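You operate a simulated robot arm through the tools that you are given. There is no shell and no other tool. Be economical: measure what you need, move in short steps, check, and stop when the job is done.

The job below is to be done with a simulated robot arm. You get a single attempt, and the scene is never put back.

TASK
Record three wood block knocks on the brown pad and put the block back.
Fine: the pad goes on the yellow square before REC; REC before the knocks, STOP after them; the take reads GOOD. Set down upright: wood block.

The check looks at the end state, three seconds after you hand in, the way a careful person would. Anything else that was tipped, shoved, dropped, spilled or broken makes it a failure.

THE ROBOT
A 7-joint arm with a two-finger parallel gripper, fixed in place. Base frame: the origin is at the foot of the arm, x ahead of it, y to its left, z up. Units: m, rad, N and s.
With the tool pointing down near the work surface it reaches from about 0.44 to 0.9 m from the base axis. Its first joint turns from -2.007 to 2.007 rad. Payload 3.91 kg.
Tool frame: the origin (TCP) lies between the finger pads and is the grasp point; the fingertips stand 0.03 m ahead of it; z points along the fingers, y is the line along which they close. The gripper opens to 0.11 m. The fingers are 0.02 m wide and 0.01 m thick; the gripper's body (0.048 by 0.112 m) begins 0.055 m behind the TCP.
Orientation is told as [roll, pitch, yaw] about the base's x, y, z axes, in that order, counted from this pose: with the fingers straight down and closing along the base's y, the tool's x points along the base's -x, its y along +y and its z along -z.

THE INTERFACE
- The arm moves only by the tool play_rows. Its arguments are lists of equal length, an entry for each row: "offset": the shift along the tool's x, y, z in units of 400 mm (1.0 is 400 mm), a list of three; "rotation": the turn, a rotation vector about the tool's x, y, z in units of 180 degrees (1.0 is 180 degrees), a list of three; "claw": the opening, from 0 (shut) to 1 (fully open). In form: {"offset": [[dx, dy, dz], ...], "rotation": [[wx, wy, wz], ...], "claw": [claw, ...]}. A call has 1 to 8 rows; each row is the pose to reach, as a shift and turn from the pose commanded when the call began, along the tool's axes at that moment. A call with a number of a shift or a turn outside -1 to 1 is refused whole. A row lasts 0.2 s, in which the tool goes at most 0.05 m and 0.15 rad; a call with a longer step from one row to the next is refused whole, and so is a gripper value outside its range. Where a pose cannot be reached the arm comes as near as it can. A force on the tool above 40 N (or 10 N above the force at the start of the call, whichever is more), or a blocked arm, ends the call early, and 0.2 s more pass. The fingers move at their own pace (about 0.153 m/s each) and stop on an object; they squeeze with about 25 N. The grip force told is the motor's: it shows also when the fingers shut on nothing. Time passes only in rows, and 0.2 s behind the last, so rows that repeat a pose let the fingers close. The reply holds the time, the measured pose of the TCP, the force on the tool along the base axes, the opening and the grip force, in the units named above and with some noise, with the torque about the TCP (base axes, N m) and any sound that the robot's microphone picked up.
- Cameras (640 x 400 px; columns grow to the right, rows downward): "scene" is fixed at [0.2219, -0.5042, 1.3607]; the picture's right is [0.57, -0.82, 0.00], its down [-0.57, -0.40, -0.72] and it looks along [0.59, 0.41, -0.70] (base axes); focal length 220 px, centre (320, 200). "wrist" rides on the gripper at [0.072, 0.017, -0.103] in the tool frame; the picture's right is [-0.23, 0.97, 0.00], its down [-0.76, -0.18, -0.62] and it looks along [-0.61, -0.14, 0.78] (tool axes); focal length 222 px, centre (320, 200). There is no depth. A picture from a camera that has moved, and an enlarged one, comes with that camera's place and axes in the base frame and with its lens. The place of the scene camera against the robot may be out by one fixed shift of up to 0.025 m in any direction.
- grab_frame(camera): a new picture of that camera. It takes no simulated time.
- slide_trunk(by): slides the trunk up (or, below 0, down) by that many m; the arm rides with it, the base frame stays. It gives what a move gives, with no picture.
- enlarge(camera, box): a new picture of the part [left, top, right, bottom] of that camera's present view, enlarged. It takes no simulated time.
- close_job(): hands the job in; it is judged then, once.

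Go step by step. Nothing tells you positions but the pictures and the camera data: compare them with the known pose of the tool, close in by small moves and look again before you grip or let go. The budget is 120 turns and 68 pictures, counting those below and the enlarged ones. Unless the task says otherwise, let go and move clear before handing in, and close with one line.

The tools are called after "Emit:" by a JSON object that holds its "name" and its "arguments". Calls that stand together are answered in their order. play_rows: Moves the arm, as the interface text tells. Its arguments: {"type":"object","properties":{"offset":{"type":"array","items":{"type":"array","items":{"type":"number"}}},"rotation":{"type":"array","items":{"type":"array","items":{"type":"number"}}},"claw":{"type":"array","items":{"type":"number"}}},"required":["offset","rotation","claw"]} The other tools are called the same way: slide_trunk (by) slides the trunk up or down; grab_frame (camera) takes a picture; enlarge (camera, box) takes an enlarged picture of a part of a camera's view; close_job () hands the job in.

At the start:

```text
t: 0.0
position: [0.5278, -0.0514, 1.1494]
orientation: [0.001, 0.001, -0.001]
ft_force: [0.0, 0.2, 0.5]
moment: [-0.01, 0.0, 0.0]
finger_gap: 0.11
grasp_force: 0.0
trunk travel left (down, up): [-0.725, 0.265]
```

scene: 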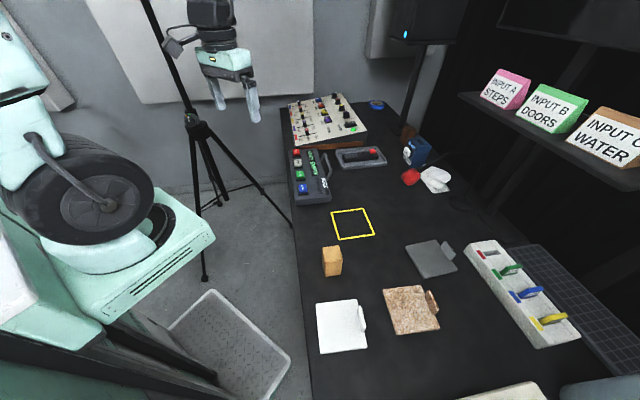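
wrist: 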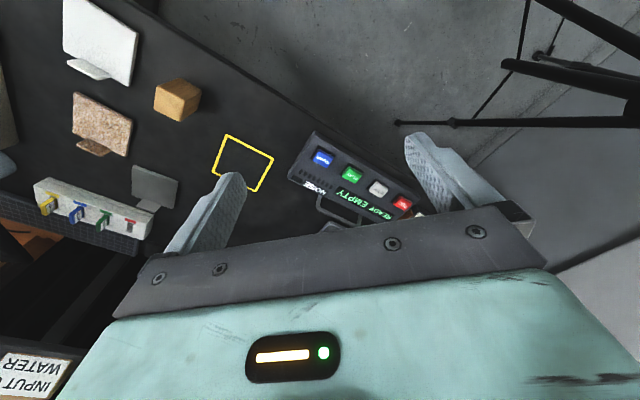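

I see a desk with a recorder (coloured buttons), a yellow square, a wood block, and brown, white and grey pads. I'll look closer first.

Emit:
{"name": "enlarge", "arguments": {"camera": "scene", "box": [270, 80, 400, 210]}}

Emit:
{"name": "enlarge", "arguments": {"camera": "scene", "box": [300, 200, 480, 360]}}

Emit:
{"name": "enlarge", "arguments": {"camera": "wrist", "box": [280, 120, 430, 230]}}

```text
3.08 times, centred on (335, 145) of scene
camera zoom: at [0.2219, -0.5042, 1.3607], right [0.57, -0.82, 0.0], down [-0.57, -0.4, -0.72], along [0.59, 0.41, -0.7], focal length 678 px, centre (274, 369)
```

zoom: 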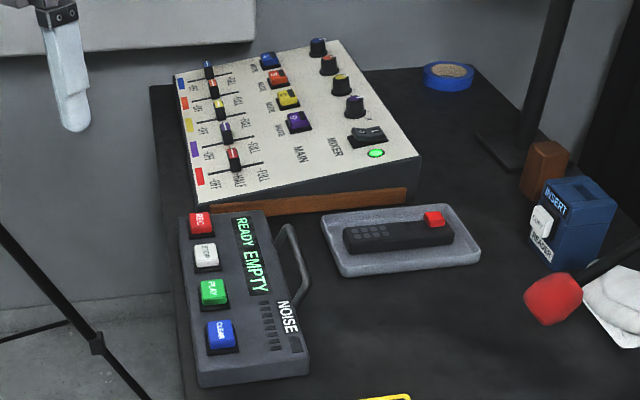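

```text
2.50 times, centred on (390, 280) of scene
camera zoom: at [0.2219, -0.5042, 1.3607], right [0.57, -0.82, 0.0], down [-0.57, -0.4, -0.72], along [0.59, 0.41, -0.7], focal length 551 px, centre (145, 0)
```

zoom: 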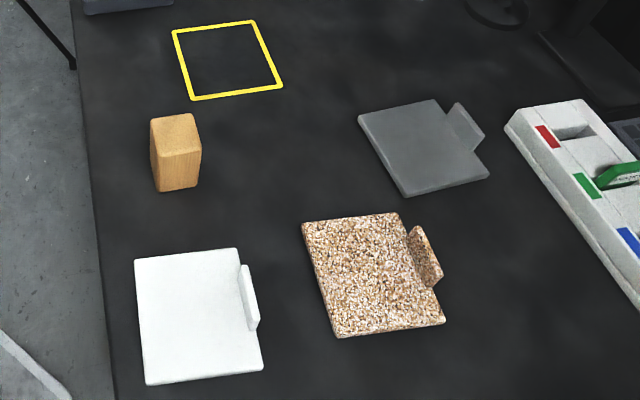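

```text
3.64 times, centred on (355, 175) of wrist
camera zoom: at [0.4558, -0.0342, 1.2541], right [0.23, 0.97, 0.0], down [0.76, -0.18, 0.62], along [0.61, -0.14, -0.78], focal length 808 px, centre (193, 291)
```

zoom: 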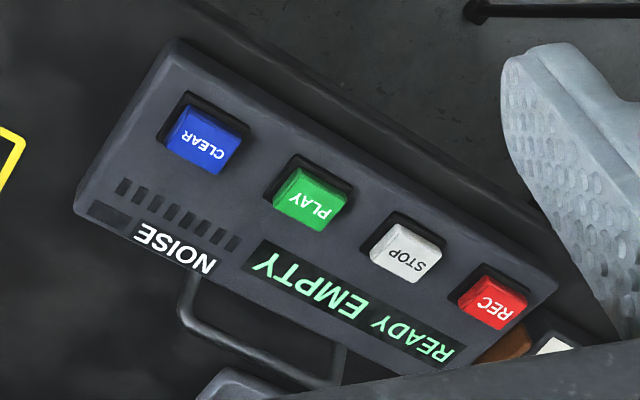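

The table top lies at about z≈0.72; the block is near (0.51,-0.36), the brown pad near (0.52,-0.58) and the yellow square near (0.70,-0.30). I'll lower the trunk and move to look from closer.

Emit:
{"name": "slide_trunk", "arguments": {"by": -0.2}}

Emit:
{"name": "play_rows", "arguments": {"offset": [[0.02, -0.12, 0], [0.04, -0.24, 0], [0.06, -0.36, 0], [0.08, -0.48, 0], [0.1, -0.6, 0], [0.12, -0.72, 0], [0.14, -0.84, 0], [0.16, -0.95, 0]], "rotation": [[0, 0, 0], [0, 0, 0], [0, 0, 0], [0, 0, 0], [0, 0, 0], [0, 0, 0], [0, 0, 0], [0, 0, 0]], "claw": [1, 1, 1, 1, 1, 1, 1, 1]}}

Emit:
{"name": "grab_frame", "arguments": {"camera": "wrist"}}

Emit:
{"name": "grab_frame", "arguments": {"camera": "scene"}}

```text
t: 2.2
position: [0.5294, -0.0522, 0.9502]
orientation: [0.001, 0.0, -0.001]
ft_force: [-0.5, -0.7, 0.1]
moment: [-0.03, 0.0, -0.01]
finger_gap: 0.1099
grasp_force: 0.1
trunk travel left (down, up): [-0.525, 0.465]
```

```text
t: 4.0
position: [0.4622, -0.4289, 0.9487]
orientation: [0.0, 0.001, 0.001]
ft_force: [0.0, 0.3, 0.6]
moment: [0.0, 0.02, 0.0]
finger_gap: 0.11
grasp_force: 0.1
trunk travel left (down, up): [-0.525, 0.465]
```

```text
62 pictures are left
camera wrist: at [0.3898, -0.4119, 1.0531], right [0.23, 0.97, 0.0], down [0.76, -0.18, 0.62], along [0.61, -0.14, -0.78], focal length 222 px, centre (320, 200)
```

wrist: 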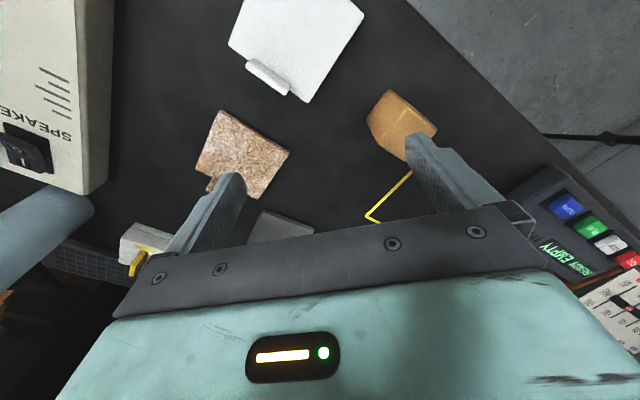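

```text
61 pictures are left
```

scene: 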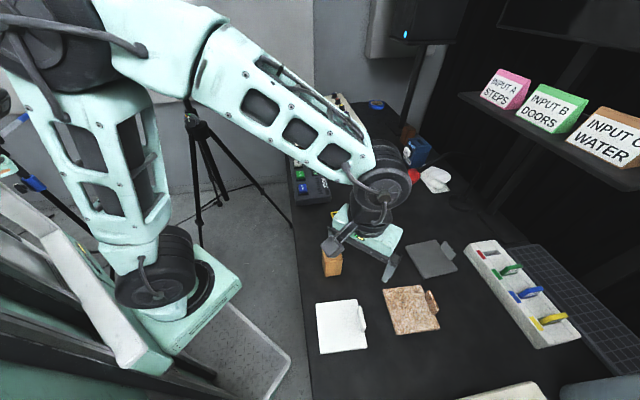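

The brown pad is centred near (0.534,-0.576), turned about 41°, with its tab on the far right edge. I'll yaw the gripper to match and look at the tab.

Emit:
{"name": "play_rows", "arguments": {"offset": [[-0.0175, -0.1, 0], [-0.035, -0.2, 0], [-0.0525, -0.3, 0], [-0.07, -0.4, 0], [-0.0875, -0.5, 0.05], [-0.0875, -0.5, 0.1]], "rotation": [[0, 0, -0.046], [0, 0, -0.092], [0, 0, -0.138], [0, 0, -0.184], [0, 0, -0.228], [0, 0, -0.228]], "claw": [1, 1, 1, 1, 1, 1]}}

Emit:
{"name": "grab_frame", "arguments": {"camera": "wrist"}}

```text
t: 5.4
position: [0.499, -0.6306, 0.9092]
orientation: [0.0, 0.0, 0.719]
ft_force: [-0.3, 0.0, 0.3]
moment: [-0.03, 0.02, 0.03]
finger_gap: 0.1101
grasp_force: 0.1
trunk travel left (down, up): [-0.525, 0.465]
```

```text
60 pictures are left
camera wrist: at [0.4339, -0.6648, 1.0133], right [-0.47, 0.88, 0.0], down [0.69, 0.37, 0.62], along [0.55, 0.29, -0.78], focal length 222 px, centre (320, 200)
```

wrist: 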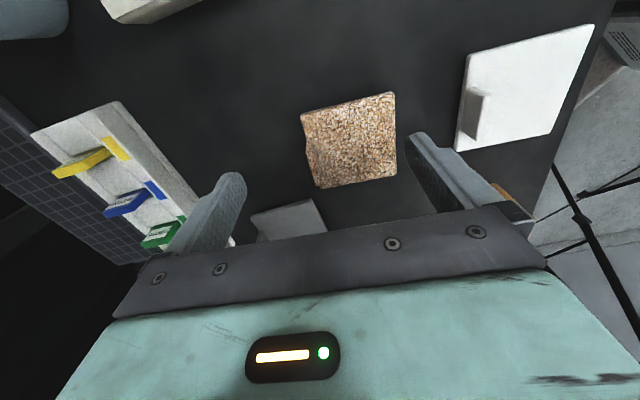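

The tab should now show on the left edge of the pad; I'll enlarge it.

Emit:
{"name": "enlarge", "arguments": {"camera": "wrist", "box": [280, 80, 420, 200]}}

```text
3.33 times, centred on (350, 140) of wrist
camera zoom: at [0.4339, -0.6648, 1.0133], right [-0.47, 0.88, 0.0], down [0.69, 0.37, 0.62], along [0.55, 0.29, -0.78], focal length 740 px, centre (220, 400)
```

zoom: 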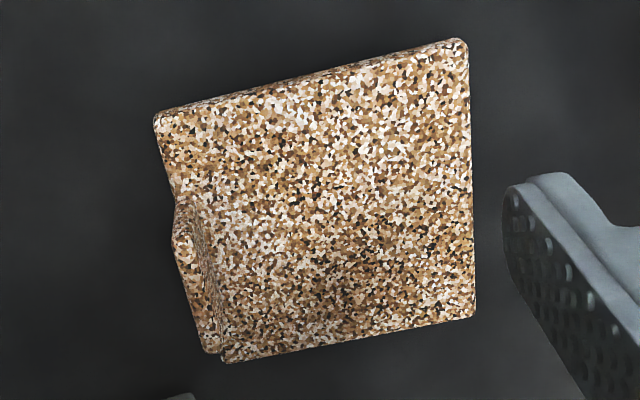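

The pad's corners agree with my estimate and the tab is centred near (0.577,-0.599). I'll move above it, still high enough to be clear, and look.

Emit:
{"name": "play_rows", "arguments": {"offset": [[-0.066, -0.023, 0.074], [-0.132, -0.046, 0.148], [-0.199, -0.068, 0.2225]], "rotation": [[0, 0, 0], [0, 0, 0], [0, 0, 0]], "claw": [1, 1, 1]}}

Emit:
{"name": "grab_frame", "arguments": {"camera": "wrist"}}

Emit:
{"name": "enlarge", "arguments": {"camera": "scene", "box": [360, 260, 480, 350]}}

```text
t: 6.2
position: [0.5776, -0.5993, 0.8186]
orientation: [0.001, 0.0, 0.716]
ft_force: [-0.5, 0.3, -0.9]
moment: [-0.02, -0.02, 0.0]
finger_gap: 0.1099
grasp_force: 0.1
trunk travel left (down, up): [-0.525, 0.465]
```

```text
58 pictures are left
camera wrist: at [0.5109, -0.6355, 0.923], right [-0.47, 0.88, 0.0], down [0.69, 0.37, 0.62], along [0.55, 0.29, -0.78], focal length 222 px, centre (320, 200)
```

wrist: 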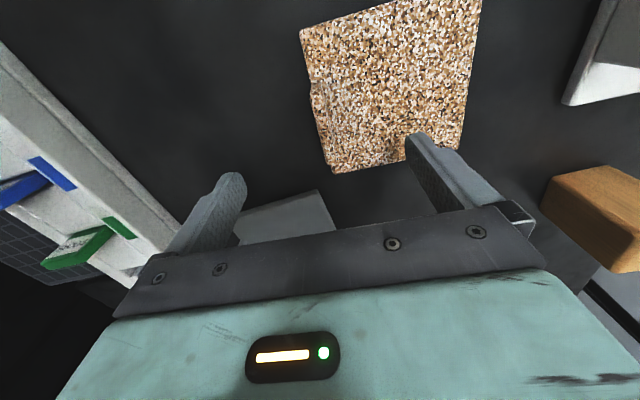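

```text
4.44 times, centred on (420, 305) of scene
camera zoom: at [0.2219, -0.5042, 1.3607], right [0.57, -0.82, 0.0], down [-0.57, -0.4, -0.72], along [0.59, 0.41, -0.7], focal length 979 px, centre (-124, -267)
```

zoom: 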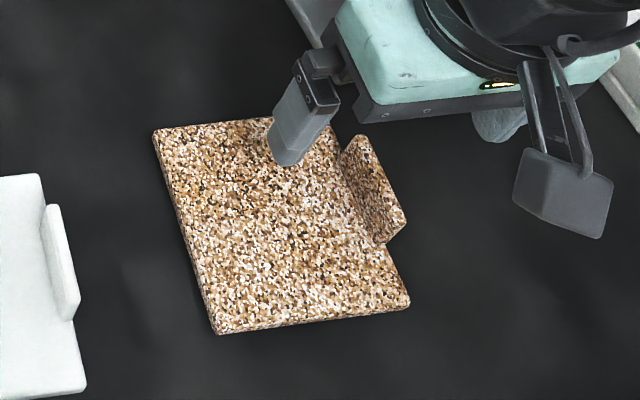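

The tab is an upright plate about 4 cm high at the middle of that edge, near (0.571,-0.609). I'll lower around it and check.

Emit:
{"name": "play_rows", "arguments": {"offset": [[0.028, -0.01, 0.04], [0.028, -0.01, 0.08], [0.028, -0.01, 0.113]], "rotation": [[0, 0, 0], [0, 0, 0], [0, 0, 0]], "claw": [0.7, 0.6, 0.6]}}

Emit:
{"name": "grab_frame", "arguments": {"camera": "wrist"}}

Emit:
{"name": "enlarge", "arguments": {"camera": "scene", "box": [360, 260, 480, 350]}}

```text
t: 7.0
position: [0.5725, -0.6097, 0.7779]
orientation: [-0.006, 0.0, 0.717]
ft_force: [-1.4, 3.1, 26.3]
moment: [0.8, 0.65, -0.08]
finger_gap: 0.0675
grasp_force: 1.0
trunk travel left (down, up): [-0.525, 0.465]
```

```text
56 pictures are left
camera wrist: at [0.507, -0.6438, 0.8827], right [-0.47, 0.88, -0.01], down [0.69, 0.37, 0.62], along [0.55, 0.29, -0.78], focal length 222 px, centre (320, 200)
```

wrist: 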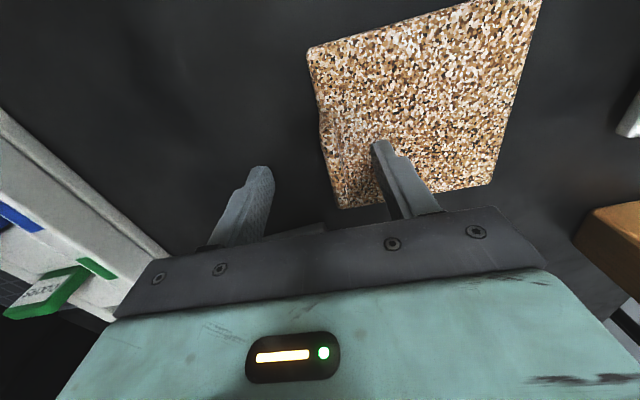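

```text
4.44 times, centred on (420, 305) of scene
camera zoom: at [0.2219, -0.5042, 1.3607], right [0.57, -0.82, 0.0], down [-0.57, -0.4, -0.72], along [0.59, 0.41, -0.7], focal length 979 px, centre (-124, -267)
```

zoom: 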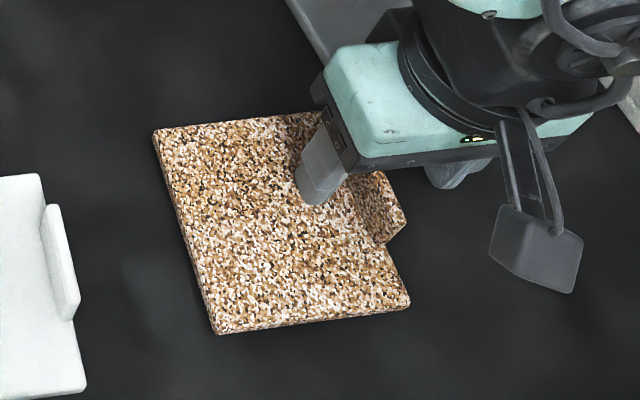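

The inner fingertip touched the pad's top (about z≈0.747), so I'll rise 1 cm and close on the tab.

Emit:
{"name": "play_rows", "arguments": {"offset": [[0, 0, -0.025], [0, 0, -0.025], [0, 0, -0.025], [0, 0, -0.025]], "rotation": [[0, 0, 0], [0, 0, 0], [0, 0, 0], [0, 0, 0]], "claw": [0.6, 0.3, 0, 0]}}

Emit:
{"name": "grab_frame", "arguments": {"camera": "wrist"}}

```text
t: 8.0
position: [0.572, -0.6096, 0.7834]
orientation: [-0.001, 0.0, 0.717]
ft_force: [-0.1, -0.2, -0.6]
moment: [-0.05, -0.06, -0.01]
finger_gap: 0.0076
grasp_force: 25.0
trunk travel left (down, up): [-0.525, 0.465]
```

```text
54 pictures are left
camera wrist: at [0.5053, -0.6451, 0.8882], right [-0.47, 0.88, 0.0], down [0.69, 0.37, 0.62], along [0.55, 0.29, -0.78], focal length 222 px, centre (320, 200)
```

wrist: 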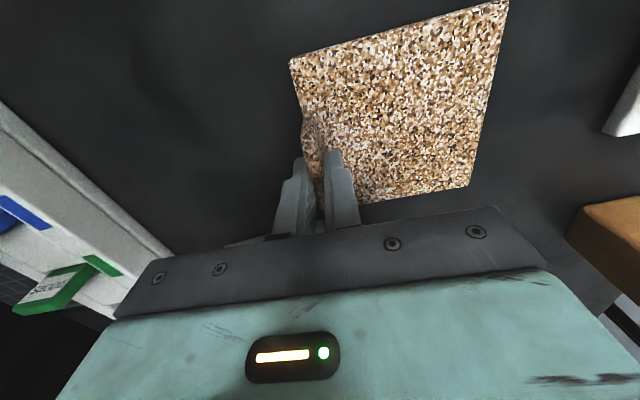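

The tab is gripped (7.6 mm). I'll lift it and look.

Emit:
{"name": "play_rows", "arguments": {"offset": [[0, 0, -0.05], [0, 0, -0.15], [0, 0, -0.25], [0, 0, -0.3]], "rotation": [[0, 0, 0], [0, 0, 0], [0, 0, 0], [0, 0, 0]], "claw": [0, 0, 0, 0]}}

Emit:
{"name": "grab_frame", "arguments": {"camera": "wrist"}}

Emit:
{"name": "grab_frame", "arguments": {"camera": "scene"}}

```text
t: 9.0
position: [0.5757, -0.609, 0.9037]
orientation: [0.0, 0.0, 0.718]
ft_force: [0.5, -0.4, 0.2]
moment: [0.01, 0.03, -0.02]
finger_gap: 0.0
grasp_force: 25.3
trunk travel left (down, up): [-0.525, 0.465]
```

```text
53 pictures are left
camera wrist: at [0.5101, -0.6443, 1.0086], right [-0.47, 0.88, 0.0], down [0.69, 0.37, 0.62], along [0.55, 0.29, -0.78], focal length 222 px, centre (320, 200)
```

wrist: 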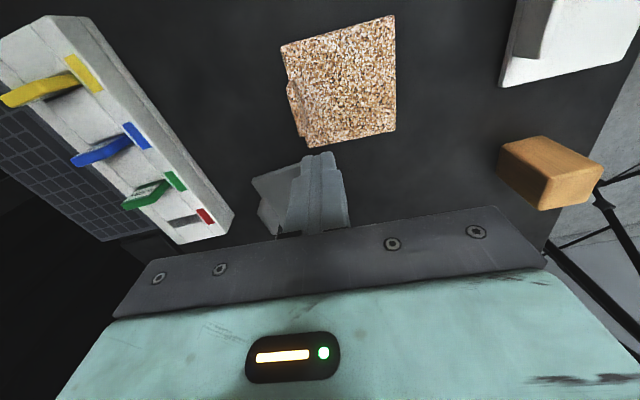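

```text
52 pictures are left
```

scene: 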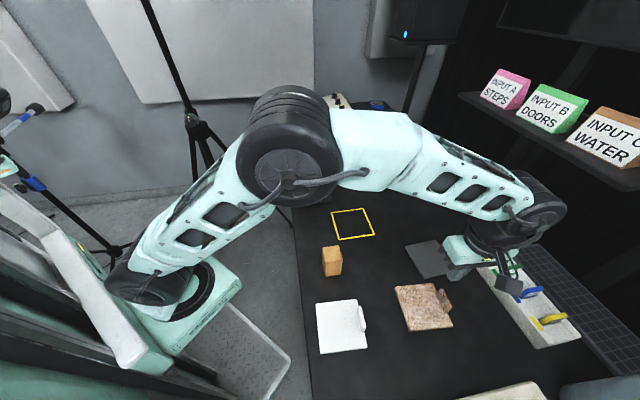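

The pad slipped out of the fingers but lies flat again, moved by about 3 cm. I'll inspect the tab more closely before regripping.

Emit:
{"name": "enlarge", "arguments": {"camera": "scene", "box": [380, 270, 470, 340]}}

Emit:
{"name": "enlarge", "arguments": {"camera": "wrist", "box": [270, 0, 410, 160]}}

```text
5.71 times, centred on (425, 305) of scene
camera zoom: at [0.2219, -0.5042, 1.3607], right [0.57, -0.82, 0.0], down [-0.57, -0.4, -0.72], along [0.59, 0.41, -0.7], focal length 1259 px, centre (-280, -400)
```

zoom: 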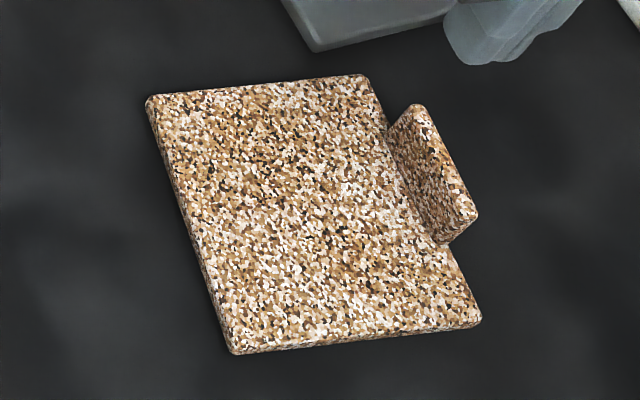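

```text
2.50 times, centred on (340, 80) of wrist
camera zoom: at [0.5101, -0.6443, 1.0086], right [-0.47, 0.88, 0.0], down [0.69, 0.37, 0.62], along [0.55, 0.29, -0.78], focal length 555 px, centre (270, 500)
```

zoom: 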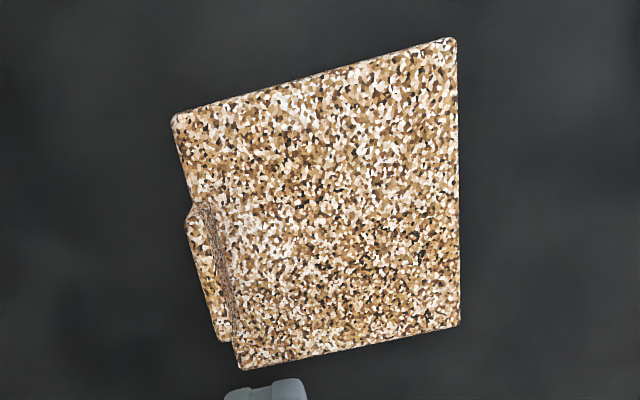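

The tab stands just outside the edge with its middle near (0.59,-0.632), top at z≈0.785. I'll regrip it as low as the pad allows, then slide the pad along the table instead of lifting.

Emit:
{"name": "play_rows", "arguments": {"offset": [[0.008, -0.069, 0.0], [0.008, -0.069, 0.1], [0.008, -0.069, 0.2], [0.008, -0.069, 0.26], [0.008, -0.069, 0.303]], "rotation": [[0, 0, 0], [0, 0, 0], [0, 0, 0], [0, 0, 0], [0, 0, 0]], "claw": [0.6, 0.6, 0.6, 0.6, 0.6]}}

Emit:
{"name": "grab_frame", "arguments": {"camera": "wrist"}}

```text
t: 10.2
position: [0.5886, -0.6307, 0.782]
orientation: [0.0, -0.001, 0.716]
ft_force: [-0.4, -0.6, 0.1]
moment: [-0.01, 0.02, 0.0]
finger_gap: 0.0661
grasp_force: 0.0
trunk travel left (down, up): [-0.525, 0.465]
```

```text
49 pictures are left
camera wrist: at [0.5225, -0.6661, 0.8869], right [-0.47, 0.88, 0.0], down [0.69, 0.37, 0.62], along [0.55, 0.29, -0.78], focal length 222 px, centre (320, 200)
```

wrist: 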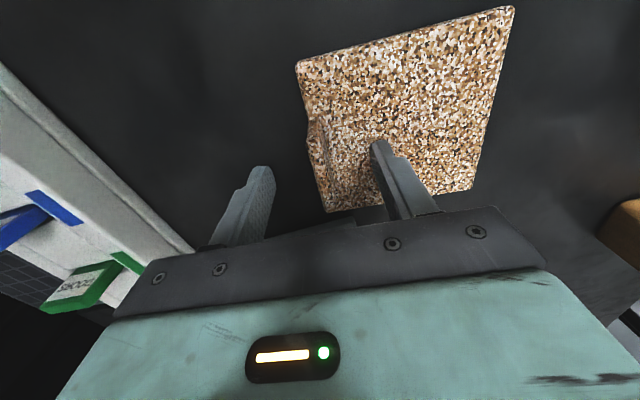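

The fingers sit toward the far end of the tab, so I'll shift 13 mm back along it, then close.

Emit:
{"name": "play_rows", "arguments": {"offset": [[0.032, 0.008, 0.0], [0.032, 0.008, 0.003], [0.032, 0.008, 0.003], [0.032, 0.008, 0.003], [0.032, 0.008, 0.003]], "rotation": [[0, 0, 0], [0, 0, 0], [0, 0, 0], [0, 0, 0], [0, 0, 0]], "claw": [0.6, 0.3, 0, 0, 0]}}

Emit:
{"name": "grab_frame", "arguments": {"camera": "wrist"}}

```text
t: 11.4
position: [0.5763, -0.6358, 0.7832]
orientation: [-0.001, -0.001, 0.718]
ft_force: [0.3, 1.1, 0.7]
moment: [0.05, 0.0, -0.07]
finger_gap: 0.0075
grasp_force: 25.7
trunk travel left (down, up): [-0.525, 0.465]
```

```text
48 pictures are left
camera wrist: at [0.511, -0.6719, 0.8872], right [-0.47, 0.88, 0.0], down [0.69, 0.37, 0.62], along [0.55, 0.29, -0.78], focal length 222 px, centre (320, 200)
```

wrist: 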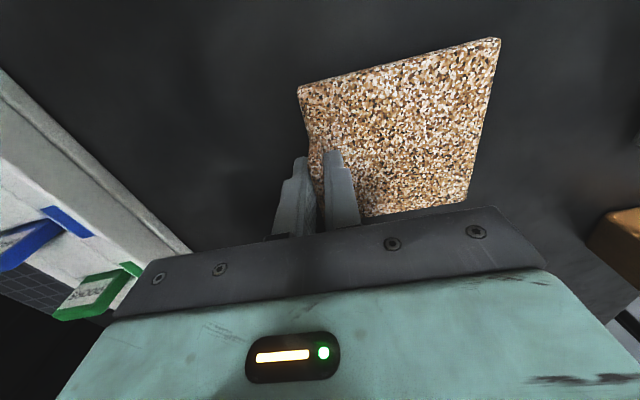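

The grip is now near the middle of the tab. I'll do a slow 1.5 cm test lift.

Emit:
{"name": "play_rows", "arguments": {"offset": [[0, 0, -0.008], [0, 0, -0.016], [0, 0, -0.024], [0, 0, -0.032], [0, 0, -0.04], [0, 0, -0.04]], "rotation": [[0, 0, 0], [0, 0, 0], [0, 0, 0], [0, 0, 0], [0, 0, 0], [0, 0, 0]], "claw": [0, 0, 0, 0, 0, 0]}}

Emit:
{"name": "grab_frame", "arguments": {"camera": "wrist"}}

```text
t: 12.8
position: [0.5763, -0.6376, 0.7979]
orientation: [0.0, 0.0, 0.716]
ft_force: [0.5, 0.2, -1.7]
moment: [-0.07, -0.01, -0.03]
finger_gap: 0.0079
grasp_force: 25.1
trunk travel left (down, up): [-0.525, 0.465]
```

```text
47 pictures are left
camera wrist: at [0.5091, -0.673, 0.9034], right [-0.47, 0.88, 0.0], down [0.69, 0.37, 0.62], along [0.55, 0.29, -0.78], focal length 222 px, centre (320, 200)
```

wrist: 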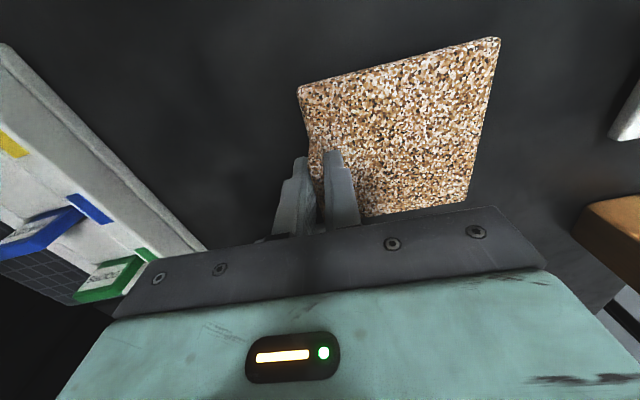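

The pad holds level now. I'll raise it and carry it above the yellow square, then compare in the scene view.

Emit:
{"name": "play_rows", "arguments": {"offset": [[0, 0, -0.08], [0, 0, -0.16], [0, 0, -0.25]], "rotation": [[0, 0, 0], [0, 0, 0], [0, 0, 0]], "claw": [0, 0, 0]}}

Emit:
{"name": "play_rows", "arguments": {"offset": [[-0.09, 0.036, 0], [-0.19, 0.076, 0], [-0.29, 0.116, 0], [-0.39, 0.155, 0], [-0.49, 0.195, 0], [-0.59, 0.235, 0], [-0.69, 0.275, 0], [-0.775, 0.308, 0]], "rotation": [[0, 0, 0], [0, 0, 0], [0, 0, 0], [0, 0, -0.005], [0, 0, -0.01], [0, 0, -0.015], [0, 0, -0.022], [0, 0, -0.022]], "claw": [0, 0, 0, 0, 0, 0, 0, 0]}}

Emit:
{"name": "grab_frame", "arguments": {"camera": "scene"}}

Emit:
{"name": "grab_frame", "arguments": {"camera": "wrist"}}

```text
t: 13.6
position: [0.5731, -0.64, 0.8975]
orientation: [0.003, 0.001, 0.716]
ft_force: [0.2, 0.3, -1.5]
moment: [-0.04, -0.06, 0.0]
finger_gap: 0.0076
grasp_force: 24.8
trunk travel left (down, up): [-0.525, 0.465]
```

```text
t: 15.4
position: [0.7307, -0.3413, 0.8982]
orientation: [0.001, 0.001, 0.785]
ft_force: [0.6, -0.9, 0.0]
moment: [-0.01, -0.03, 0.0]
finger_gap: 0.0078
grasp_force: 24.8
trunk travel left (down, up): [-0.525, 0.465]
```

```text
46 pictures are left
```

scene: 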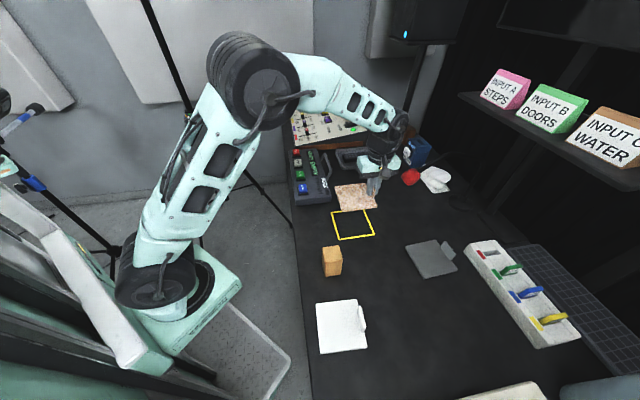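

```text
45 pictures are left
camera wrist: at [0.6673, -0.381, 1.003], right [-0.53, 0.85, 0.0], down [0.66, 0.41, 0.62], along [0.53, 0.33, -0.78], focal length 222 px, centre (320, 200)
```

wrist: 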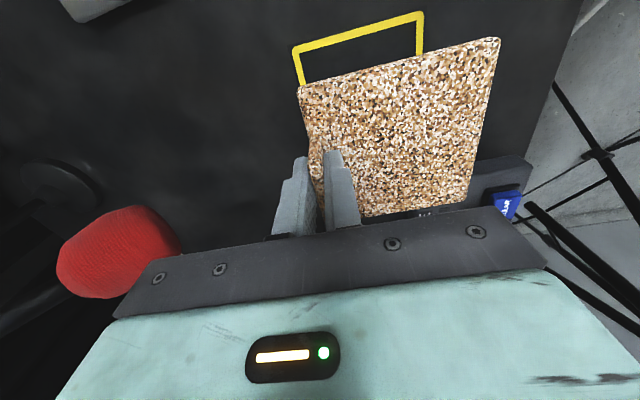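

From the wrist view the square is centred at about (0.699,-0.304), turned about 45°, and the pad is nearly right above it. I'll lower to just above the table and check.

Emit:
{"name": "play_rows", "arguments": {"offset": [[0.01, -0.007, 0.09], [0.01, -0.007, 0.18], [0.01, -0.007, 0.25]], "rotation": [[0, 0, 0], [0, 0, 0], [0, 0, 0]], "claw": [0, 0, 0]}}

Emit:
{"name": "grab_frame", "arguments": {"camera": "wrist"}}

Emit:
{"name": "enlarge", "arguments": {"camera": "scene", "box": [310, 180, 400, 250]}}

```text
t: 16.2
position: [0.7262, -0.3448, 0.8007]
orientation: [0.001, 0.0, 0.785]
ft_force: [0.0, -0.4, -1.9]
moment: [-0.03, -0.04, 0.01]
finger_gap: 0.0078
grasp_force: 25.4
trunk travel left (down, up): [-0.525, 0.465]
```

```text
44 pictures are left
camera wrist: at [0.6624, -0.3845, 0.9057], right [-0.53, 0.85, 0.0], down [0.66, 0.41, 0.62], along [0.53, 0.33, -0.78], focal length 222 px, centre (320, 200)
```

wrist: 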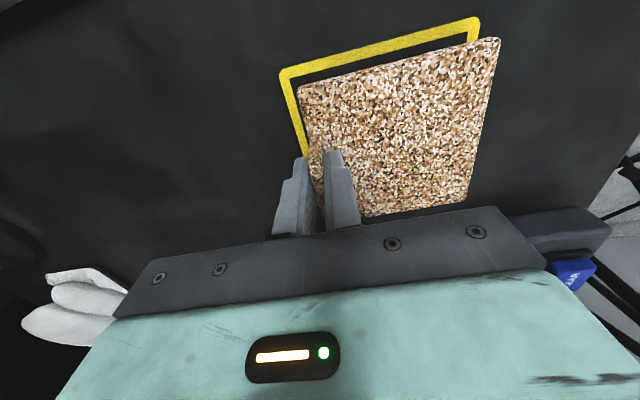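

```text
5.71 times, centred on (355, 215) of scene
camera zoom: at [0.2219, -0.5042, 1.3607], right [0.57, -0.82, 0.0], down [-0.57, -0.4, -0.72], along [0.59, 0.41, -0.7], focal length 1259 px, centre (120, 114)
```

zoom: 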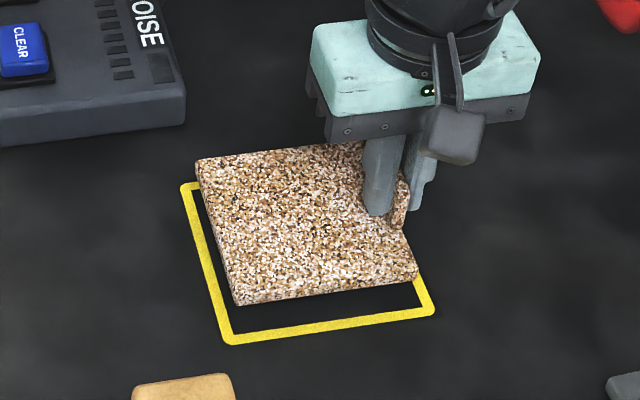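

The pad needs a nudge of about 4 mm sideways; then I'll lower it onto the table.

Emit:
{"name": "play_rows", "arguments": {"offset": [[0.004, -0.011, 0.015], [0.004, -0.011, 0.03], [0.004, -0.011, 0.043], [0.004, -0.011, 0.043]], "rotation": [[0, 0, 0], [0, 0, 0], [0, 0, 0], [0, 0, 0]], "claw": [0, 0, 0, 0]}}

Emit:
{"name": "grab_frame", "arguments": {"camera": "wrist"}}

Emit:
{"name": "enlarge", "arguments": {"camera": "scene", "box": [310, 180, 400, 250]}}

```text
t: 17.2
position: [0.7296, -0.3496, 0.7833]
orientation: [0.0, 0.0, 0.785]
ft_force: [0.9, -0.4, -0.6]
moment: [-0.02, -0.05, 0.02]
finger_gap: 0.0076
grasp_force: 25.0
trunk travel left (down, up): [-0.525, 0.465]
```

```text
42 pictures are left
camera wrist: at [0.6665, -0.3898, 0.8874], right [-0.53, 0.85, 0.0], down [0.66, 0.41, 0.62], along [0.53, 0.33, -0.78], focal length 222 px, centre (320, 200)
```

wrist: 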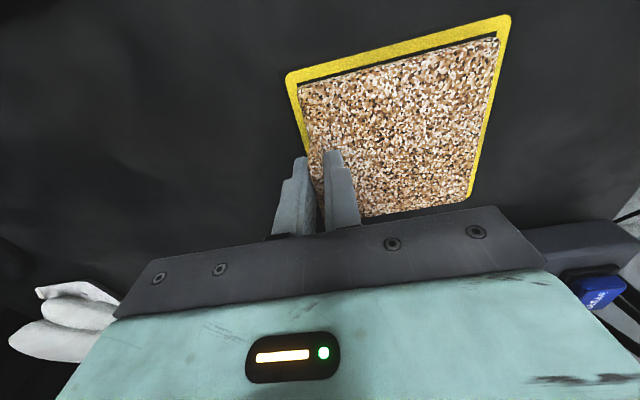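

```text
5.71 times, centred on (355, 215) of scene
camera zoom: at [0.2219, -0.5042, 1.3607], right [0.57, -0.82, 0.0], down [-0.57, -0.4, -0.72], along [0.59, 0.41, -0.7], focal length 1259 px, centre (120, 114)
```

zoom: 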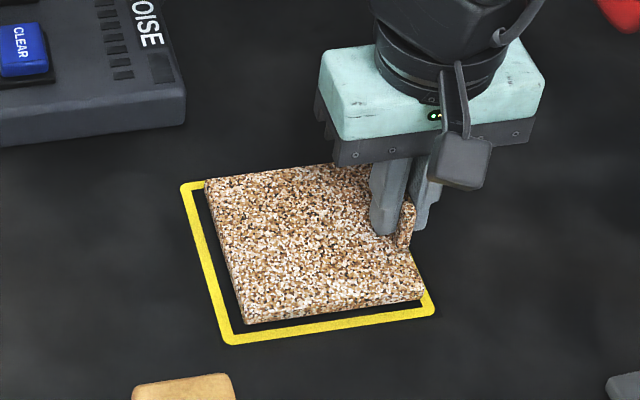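

The pad is on the square but a few mm far and right; I'll slide it 4 mm back and 2 mm left, then release.

Emit:
{"name": "play_rows", "arguments": {"offset": [[0.005, 0.003, 0], [0.01, 0.006, 0], [0.01, 0.006, 0], [0.01, 0.006, 0], [0.01, 0.006, 0], [0.01, 0.006, -0.1], [0.01, 0.006, -0.2], [0.01, 0.006, -0.3]], "rotation": [[0, 0, 0], [0, 0, 0], [0, 0, 0], [0, 0, 0], [0, 0, 0], [0, 0, 0], [0, 0, 0], [0, 0, 0]], "claw": [0, 0, 0, 0.4, 0.5, 0.5, 0.5, 0.5]}}

Emit:
{"name": "grab_frame", "arguments": {"camera": "wrist"}}

Emit:
{"name": "enlarge", "arguments": {"camera": "scene", "box": [310, 180, 400, 250]}}

```text
t: 19.0
position: [0.7255, -0.3507, 0.9013]
orientation: [0.002, -0.001, 0.787]
ft_force: [0.2, 0.2, 0.0]
moment: [0.03, 0.0, -0.02]
finger_gap: 0.0549
grasp_force: 0.0
trunk travel left (down, up): [-0.525, 0.465]
```

```text
40 pictures are left
camera wrist: at [0.6619, -0.3918, 1.0068], right [-0.53, 0.85, 0.0], down [0.66, 0.41, 0.62], along [0.53, 0.33, -0.78], focal length 222 px, centre (320, 200)
```

wrist: 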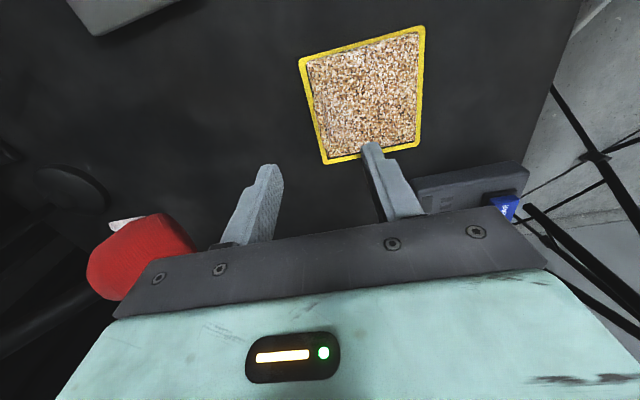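

```text
5.71 times, centred on (355, 215) of scene
camera zoom: at [0.2219, -0.5042, 1.3607], right [0.57, -0.82, 0.0], down [-0.57, -0.4, -0.72], along [0.59, 0.41, -0.7], focal length 1259 px, centre (120, 114)
```

zoom: 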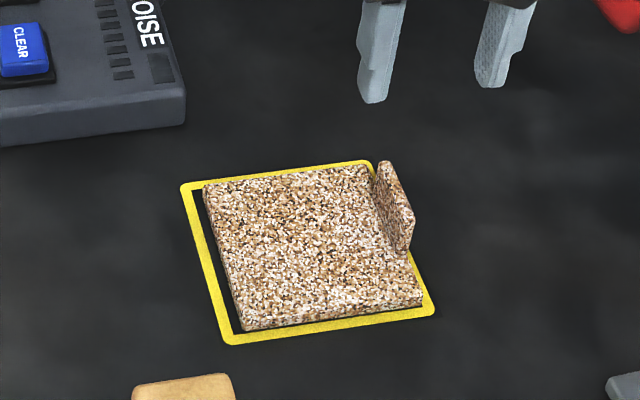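

The pad lies neatly inside the yellow square. Next I'll move toward the recorder and look at its buttons.

Emit:
{"name": "play_rows", "arguments": {"offset": [[-0.06, 0.08, -0.04], [-0.12, 0.16, -0.08], [-0.19, 0.24, -0.1], [-0.26, 0.32, -0.1], [-0.33, 0.41, -0.1], [-0.36, 0.486, -0.1]], "rotation": [[0, 0, 0], [0, 0, 0], [0, 0, 0], [0, 0, 0], [0, 0, 0], [0, 0, 0]], "claw": [0.3, 0, 0, 0, 0, 0]}}

Emit:
{"name": "grab_frame", "arguments": {"camera": "wrist"}}

Emit:
{"name": "grab_frame", "arguments": {"camera": "scene"}}

```text
t: 20.4
position: [0.6851, -0.1122, 0.94]
orientation: [0.0, 0.002, 0.785]
ft_force: [0.8, 0.1, -0.1]
moment: [0.0, 0.0, 0.01]
finger_gap: 0.0003
grasp_force: 24.9
trunk travel left (down, up): [-0.525, 0.465]
```

```text
38 pictures are left
camera wrist: at [0.6213, -0.1516, 1.0447], right [-0.53, 0.85, 0.0], down [0.66, 0.41, 0.62], along [0.53, 0.33, -0.78], focal length 222 px, centre (320, 200)
```

wrist: 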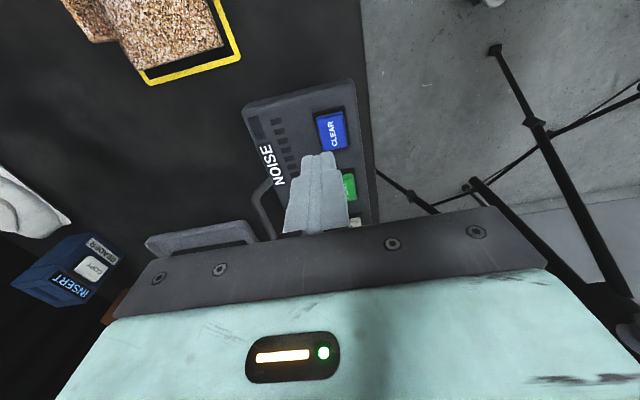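

```text
37 pictures are left
```

scene: 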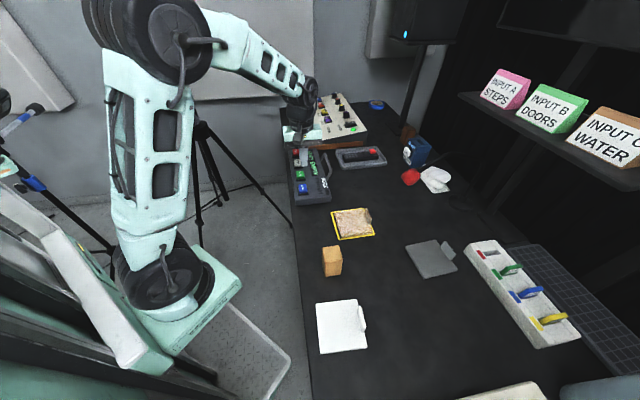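

The buttons line up at a spacing of 8.8 cm: CLEAR (0.707,-0.082), PLAY (0.767,-0.019), STOP (0.830,0.044), REC (0.894,0.102), tops at z≈0.775. I'll hover above REC.

Emit:
{"name": "play_rows", "arguments": {"offset": [[-0.11, 0.001, 0], [-0.22, 0.002, 0], [-0.33, 0.003, 0], [-0.44, 0.005, 0], [-0.55, 0.006, 0], [-0.66, 0.008, 0.05], [-0.7475, 0.009, 0.1]], "rotation": [[0, 0, 0], [0, 0, 0], [0, 0, 0], [0, 0, 0], [0, 0, 0], [0, 0, 0], [0, 0, 0]], "claw": [0, 0, 0, 0, 0, 0, 0]}}

Emit:
{"name": "grab_frame", "arguments": {"camera": "wrist"}}

Emit:
{"name": "enlarge", "arguments": {"camera": "scene", "box": [270, 80, 400, 210]}}

```text
t: 22.0
position: [0.8892, 0.1015, 0.9026]
orientation: [0.001, 0.003, 0.785]
ft_force: [-0.2, -0.2, -0.3]
moment: [0.05, -0.02, -0.01]
finger_gap: 0.0
grasp_force: 25.1
out of reach, approached as far as the arm can: row 7
trunk travel left (down, up): [-0.525, 0.465]
```

```text
36 pictures are left
camera wrist: at [0.8257, 0.0614, 1.0073], right [-0.53, 0.85, 0.0], down [0.66, 0.41, 0.62], along [0.53, 0.33, -0.78], focal length 222 px, centre (320, 200)
```

wrist: 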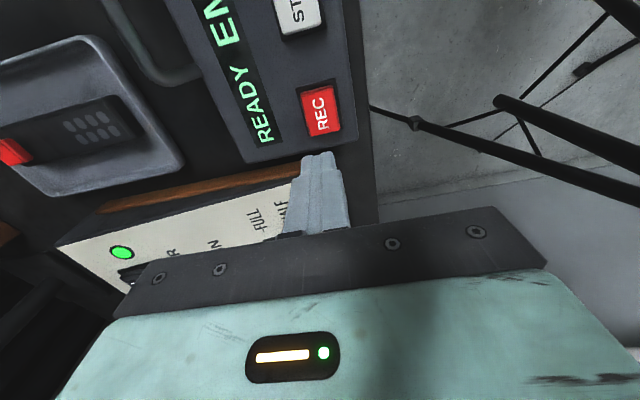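

```text
3.08 times, centred on (335, 145) of scene
camera zoom: at [0.2219, -0.5042, 1.3607], right [0.57, -0.82, 0.0], down [-0.57, -0.4, -0.72], along [0.59, 0.41, -0.7], focal length 678 px, centre (274, 369)
```

zoom: 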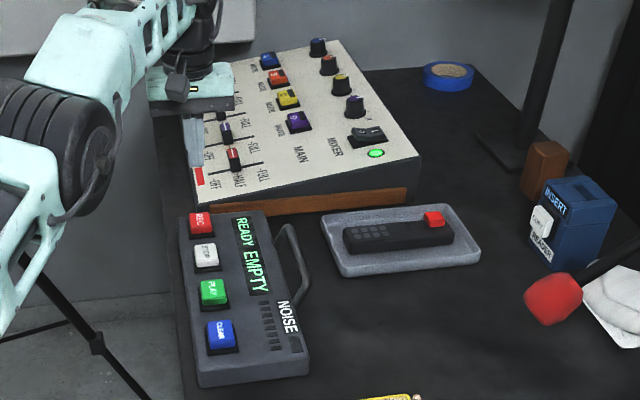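

REC triangulates to (0.881,0.097,0.789). I'll align above it, lower the trunk a bit to keep within reach, and check.

Emit:
{"name": "slide_trunk", "arguments": {"by": -0.06}}

Emit:
{"name": "play_rows", "arguments": {"offset": [[0.022, 0.006, 0], [0.022, 0.006, 0]], "rotation": [[0, 0, 0], [0, 0, 0]], "claw": [0, 0]}}

Emit:
{"name": "grab_frame", "arguments": {"camera": "wrist"}}

```text
t: 23.0
position: [0.889, 0.1011, 0.8432]
orientation: [0.002, 0.001, 0.785]
ft_force: [-0.5, -0.3, -0.4]
moment: [-0.02, -0.01, 0.01]
finger_gap: 0.0
grasp_force: 24.8
trunk travel left (down, up): [-0.465, 0.525]
```

```text
t: 23.6
position: [0.8819, 0.0967, 0.8421]
orientation: [0.0, 0.001, 0.786]
ft_force: [-0.8, -0.3, -0.4]
moment: [0.01, 0.02, -0.01]
finger_gap: 0.0002
grasp_force: 24.9
trunk travel left (down, up): [-0.465, 0.525]
```

```text
34 pictures are left
camera wrist: at [0.8186, 0.0564, 0.9463], right [-0.53, 0.85, 0.0], down [0.66, 0.41, 0.62], along [0.53, 0.33, -0.78], focal length 222 px, centre (320, 200)
```

wrist: 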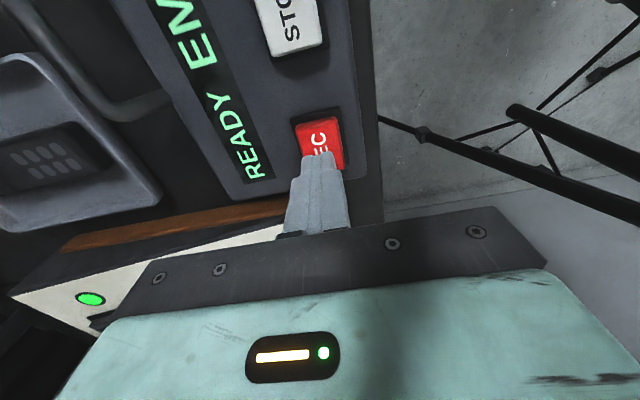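

The fingertip is right over REC. I'll press gently.

Emit:
{"name": "play_rows", "arguments": {"offset": [[0, 0, 0.04], [0, 0, 0.052], [0, 0, 0.06], [0, 0, 0.066], [0, 0, 0.07]], "rotation": [[0, 0, 0], [0, 0, 0], [0, 0, 0], [0, 0, 0], [0, 0, 0]], "claw": [0, 0, 0, 0, 0]}}

Emit:
{"name": "enlarge", "arguments": {"camera": "wrist", "box": [140, 0, 380, 200]}}

```text
t: 24.8
position: [0.8812, 0.0951, 0.8135]
orientation: [0.001, 0.0, 0.787]
ft_force: [0.3, -0.9, 2.4]
moment: [-0.05, -0.06, -0.04]
finger_gap: 0.0001
grasp_force: 25.3
trunk travel left (down, up): [-0.465, 0.525]
heard: click
```

```text
2.00 times, centred on (260, 100) of wrist
camera zoom: at [0.8178, 0.0558, 0.9186], right [-0.53, 0.85, 0.0], down [0.66, 0.41, 0.62], along [0.53, 0.33, -0.78], focal length 444 px, centre (440, 400)
```

zoom: 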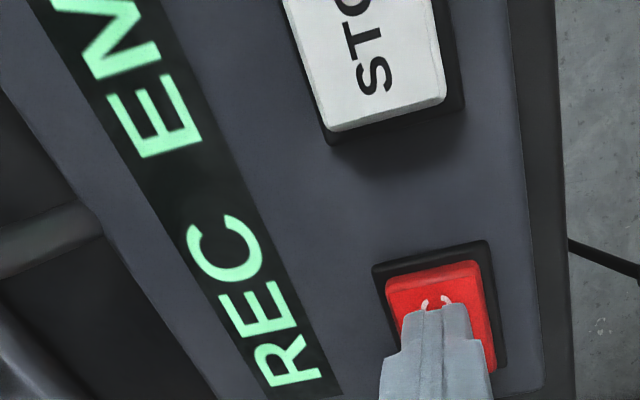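

REC was pressed (click, display reads REC). I'll retreat and go look at the block.

Emit:
{"name": "play_rows", "arguments": {"offset": [[0, 0, -0.1], [0, 0, -0.2], [0.1, 0, -0.26], [0.22, 0, -0.28], [0.34, 0, -0.28], [0.46, 0, -0.28], [0.58, 0, -0.28], [0.7, 0, -0.28]], "rotation": [[0, 0, 0], [0, 0, 0], [0, 0, 0], [0, 0, 0], [0, 0, 0], [0, 0, 0], [0, 0, 0], [0, 0, 0]], "claw": [0, 0, 0, 0, 0, 0, 0, 0]}}

Emit:
{"name": "play_rows", "arguments": {"offset": [[0.12, -0.015, 0], [0.24, -0.03, 0], [0.36, -0.045, 0], [0.48, -0.06, 0], [0.6, -0.08, 0], [0.71, -0.1, 0], [0.79, -0.113, 0]], "rotation": [[0, 0, 0], [0, 0, 0], [0, 0, 0], [0, 0, 0], [0, 0, 0], [0, 0, 0], [0, 0, 0]], "claw": [0, 0, 0, 0.3, 0.6, 0.9, 1]}}

Emit:
{"name": "grab_frame", "arguments": {"camera": "wrist"}}

Emit:
{"name": "enlarge", "arguments": {"camera": "scene", "box": [290, 220, 400, 300]}}

```text
t: 26.6
position: [0.6819, -0.0999, 0.9281]
orientation: [0.0, -0.001, 0.787]
ft_force: [0.3, 0.8, 0.5]
moment: [-0.03, -0.02, -0.03]
finger_gap: 0.0
grasp_force: 25.1
out of reach, approached as far as the arm can: row 2
trunk travel left (down, up): [-0.465, 0.525]
```

```text
t: 28.2
position: [0.4903, -0.3543, 0.9286]
orientation: [-0.001, -0.001, 0.787]
ft_force: [-0.6, -0.2, 0.5]
moment: [-0.01, -0.02, 0.01]
finger_gap: 0.11
grasp_force: 0.1
trunk travel left (down, up): [-0.465, 0.525]
```

```text
32 pictures are left
camera wrist: at [0.4283, -0.3942, 1.0329], right [-0.53, 0.85, 0.0], down [0.66, 0.41, 0.62], along [0.53, 0.33, -0.78], focal length 222 px, centre (320, 200)
```

wrist: 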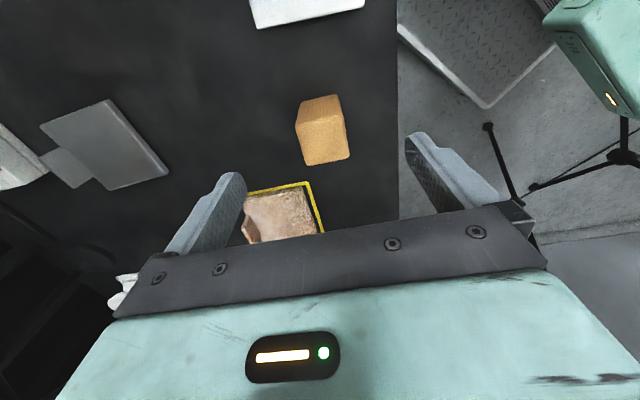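

```text
5.00 times, centred on (345, 260) of scene
camera zoom: at [0.2219, -0.5042, 1.3607], right [0.57, -0.82, 0.0], down [-0.57, -0.4, -0.72], along [0.59, 0.41, -0.7], focal length 1102 px, centre (195, -100)
```

zoom: 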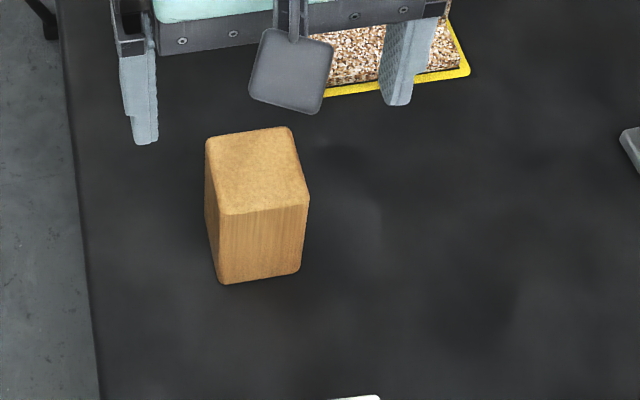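

I'll enlarge the block in the wrist view to get its top face exactly.

Emit:
{"name": "enlarge", "arguments": {"camera": "wrist", "box": [270, 75, 380, 185]}}

```text
3.64 times, centred on (325, 130) of wrist
camera zoom: at [0.4283, -0.3942, 1.0329], right [-0.53, 0.85, 0.0], down [0.66, 0.41, 0.62], along [0.53, 0.33, -0.78], focal length 808 px, centre (302, 454)
```

zoom: 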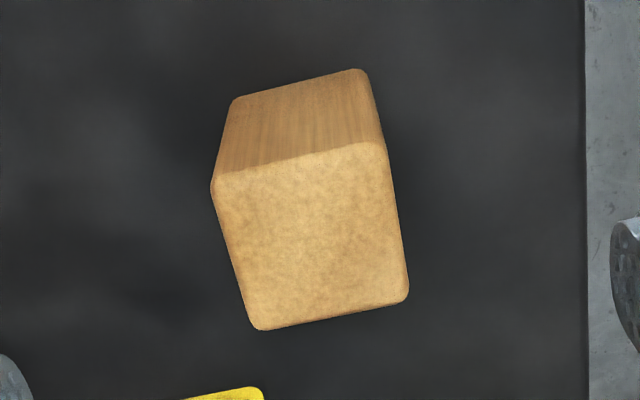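

The block's top centre is at (0.510,-0.339), top z≈0.812, about 5 cm square, turned 45°, which matches the gripper. I'll descend around it and stop short of gripping to check.

Emit:
{"name": "play_rows", "arguments": {"offset": [[-0.062, -0.008, 0.05], [-0.062, -0.008, 0.15], [-0.062, -0.008, 0.25], [-0.062, -0.008, 0.345], [-0.062, -0.008, 0.345]], "rotation": [[0, 0, 0], [0, 0, 0], [0, 0, 0], [0, 0, 0], [0, 0, 0]], "claw": [1, 1, 1, 1, 0.7]}}

Emit:
{"name": "grab_frame", "arguments": {"camera": "wrist"}}

```text
t: 29.4
position: [0.5138, -0.3425, 0.7867]
orientation: [0.002, 0.0, 0.787]
ft_force: [0.5, 0.0, 0.7]
moment: [0.0, -0.01, 0.01]
finger_gap: 0.077
grasp_force: 0.1
trunk travel left (down, up): [-0.465, 0.525]
```

```text
29 pictures are left
camera wrist: at [0.4506, -0.382, 0.8916], right [-0.53, 0.85, 0.0], down [0.66, 0.41, 0.62], along [0.53, 0.33, -0.78], focal length 222 px, centre (320, 200)
```

wrist: 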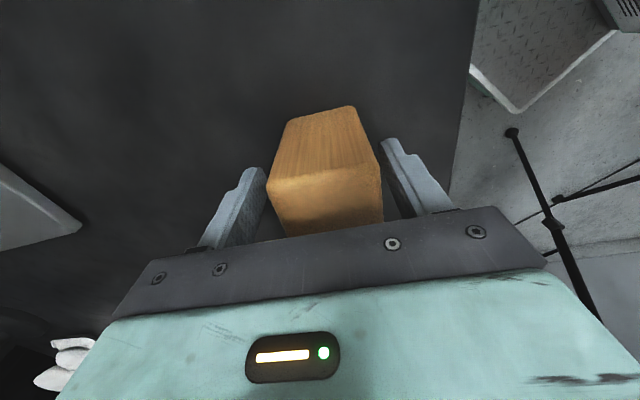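

The block is centred between the fingers. I'll close and lift slowly.

Emit:
{"name": "play_rows", "arguments": {"offset": [[0, 0, 0], [0, 0, 0], [0, 0, 0], [0, 0, -0.02], [0, 0, -0.06], [0, 0, -0.12], [0, 0, -0.18]], "rotation": [[0, 0, 0], [0, 0, 0], [0, 0, 0], [0, 0, 0], [0, 0, 0], [0, 0, 0], [0, 0, 0]], "claw": [0.5, 0.3, 0.3, 0.3, 0.3, 0.3, 0.3]}}

Emit:
{"name": "grab_frame", "arguments": {"camera": "wrist"}}

```text
t: 31.0
position: [0.5122, -0.3415, 0.8596]
orientation: [-0.001, 0.0, 0.788]
ft_force: [0.3, -0.1, -1.1]
moment: [0.04, 0.04, 0.02]
finger_gap: 0.0499
grasp_force: 25.1
trunk travel left (down, up): [-0.465, 0.525]
```

```text
28 pictures are left
camera wrist: at [0.45, -0.3812, 0.9643], right [-0.53, 0.85, 0.0], down [0.66, 0.41, 0.62], along [0.53, 0.33, -0.78], focal length 222 px, centre (320, 200)
```

wrist: 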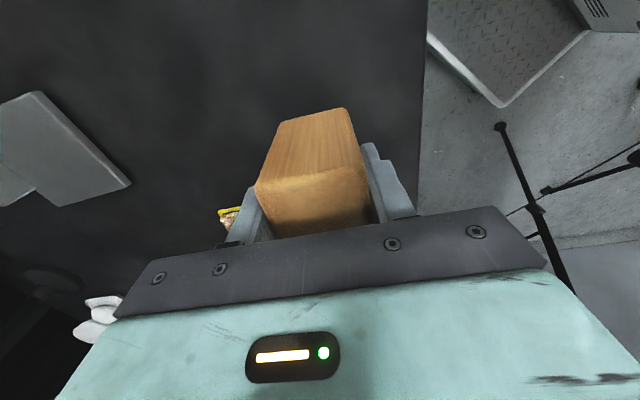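

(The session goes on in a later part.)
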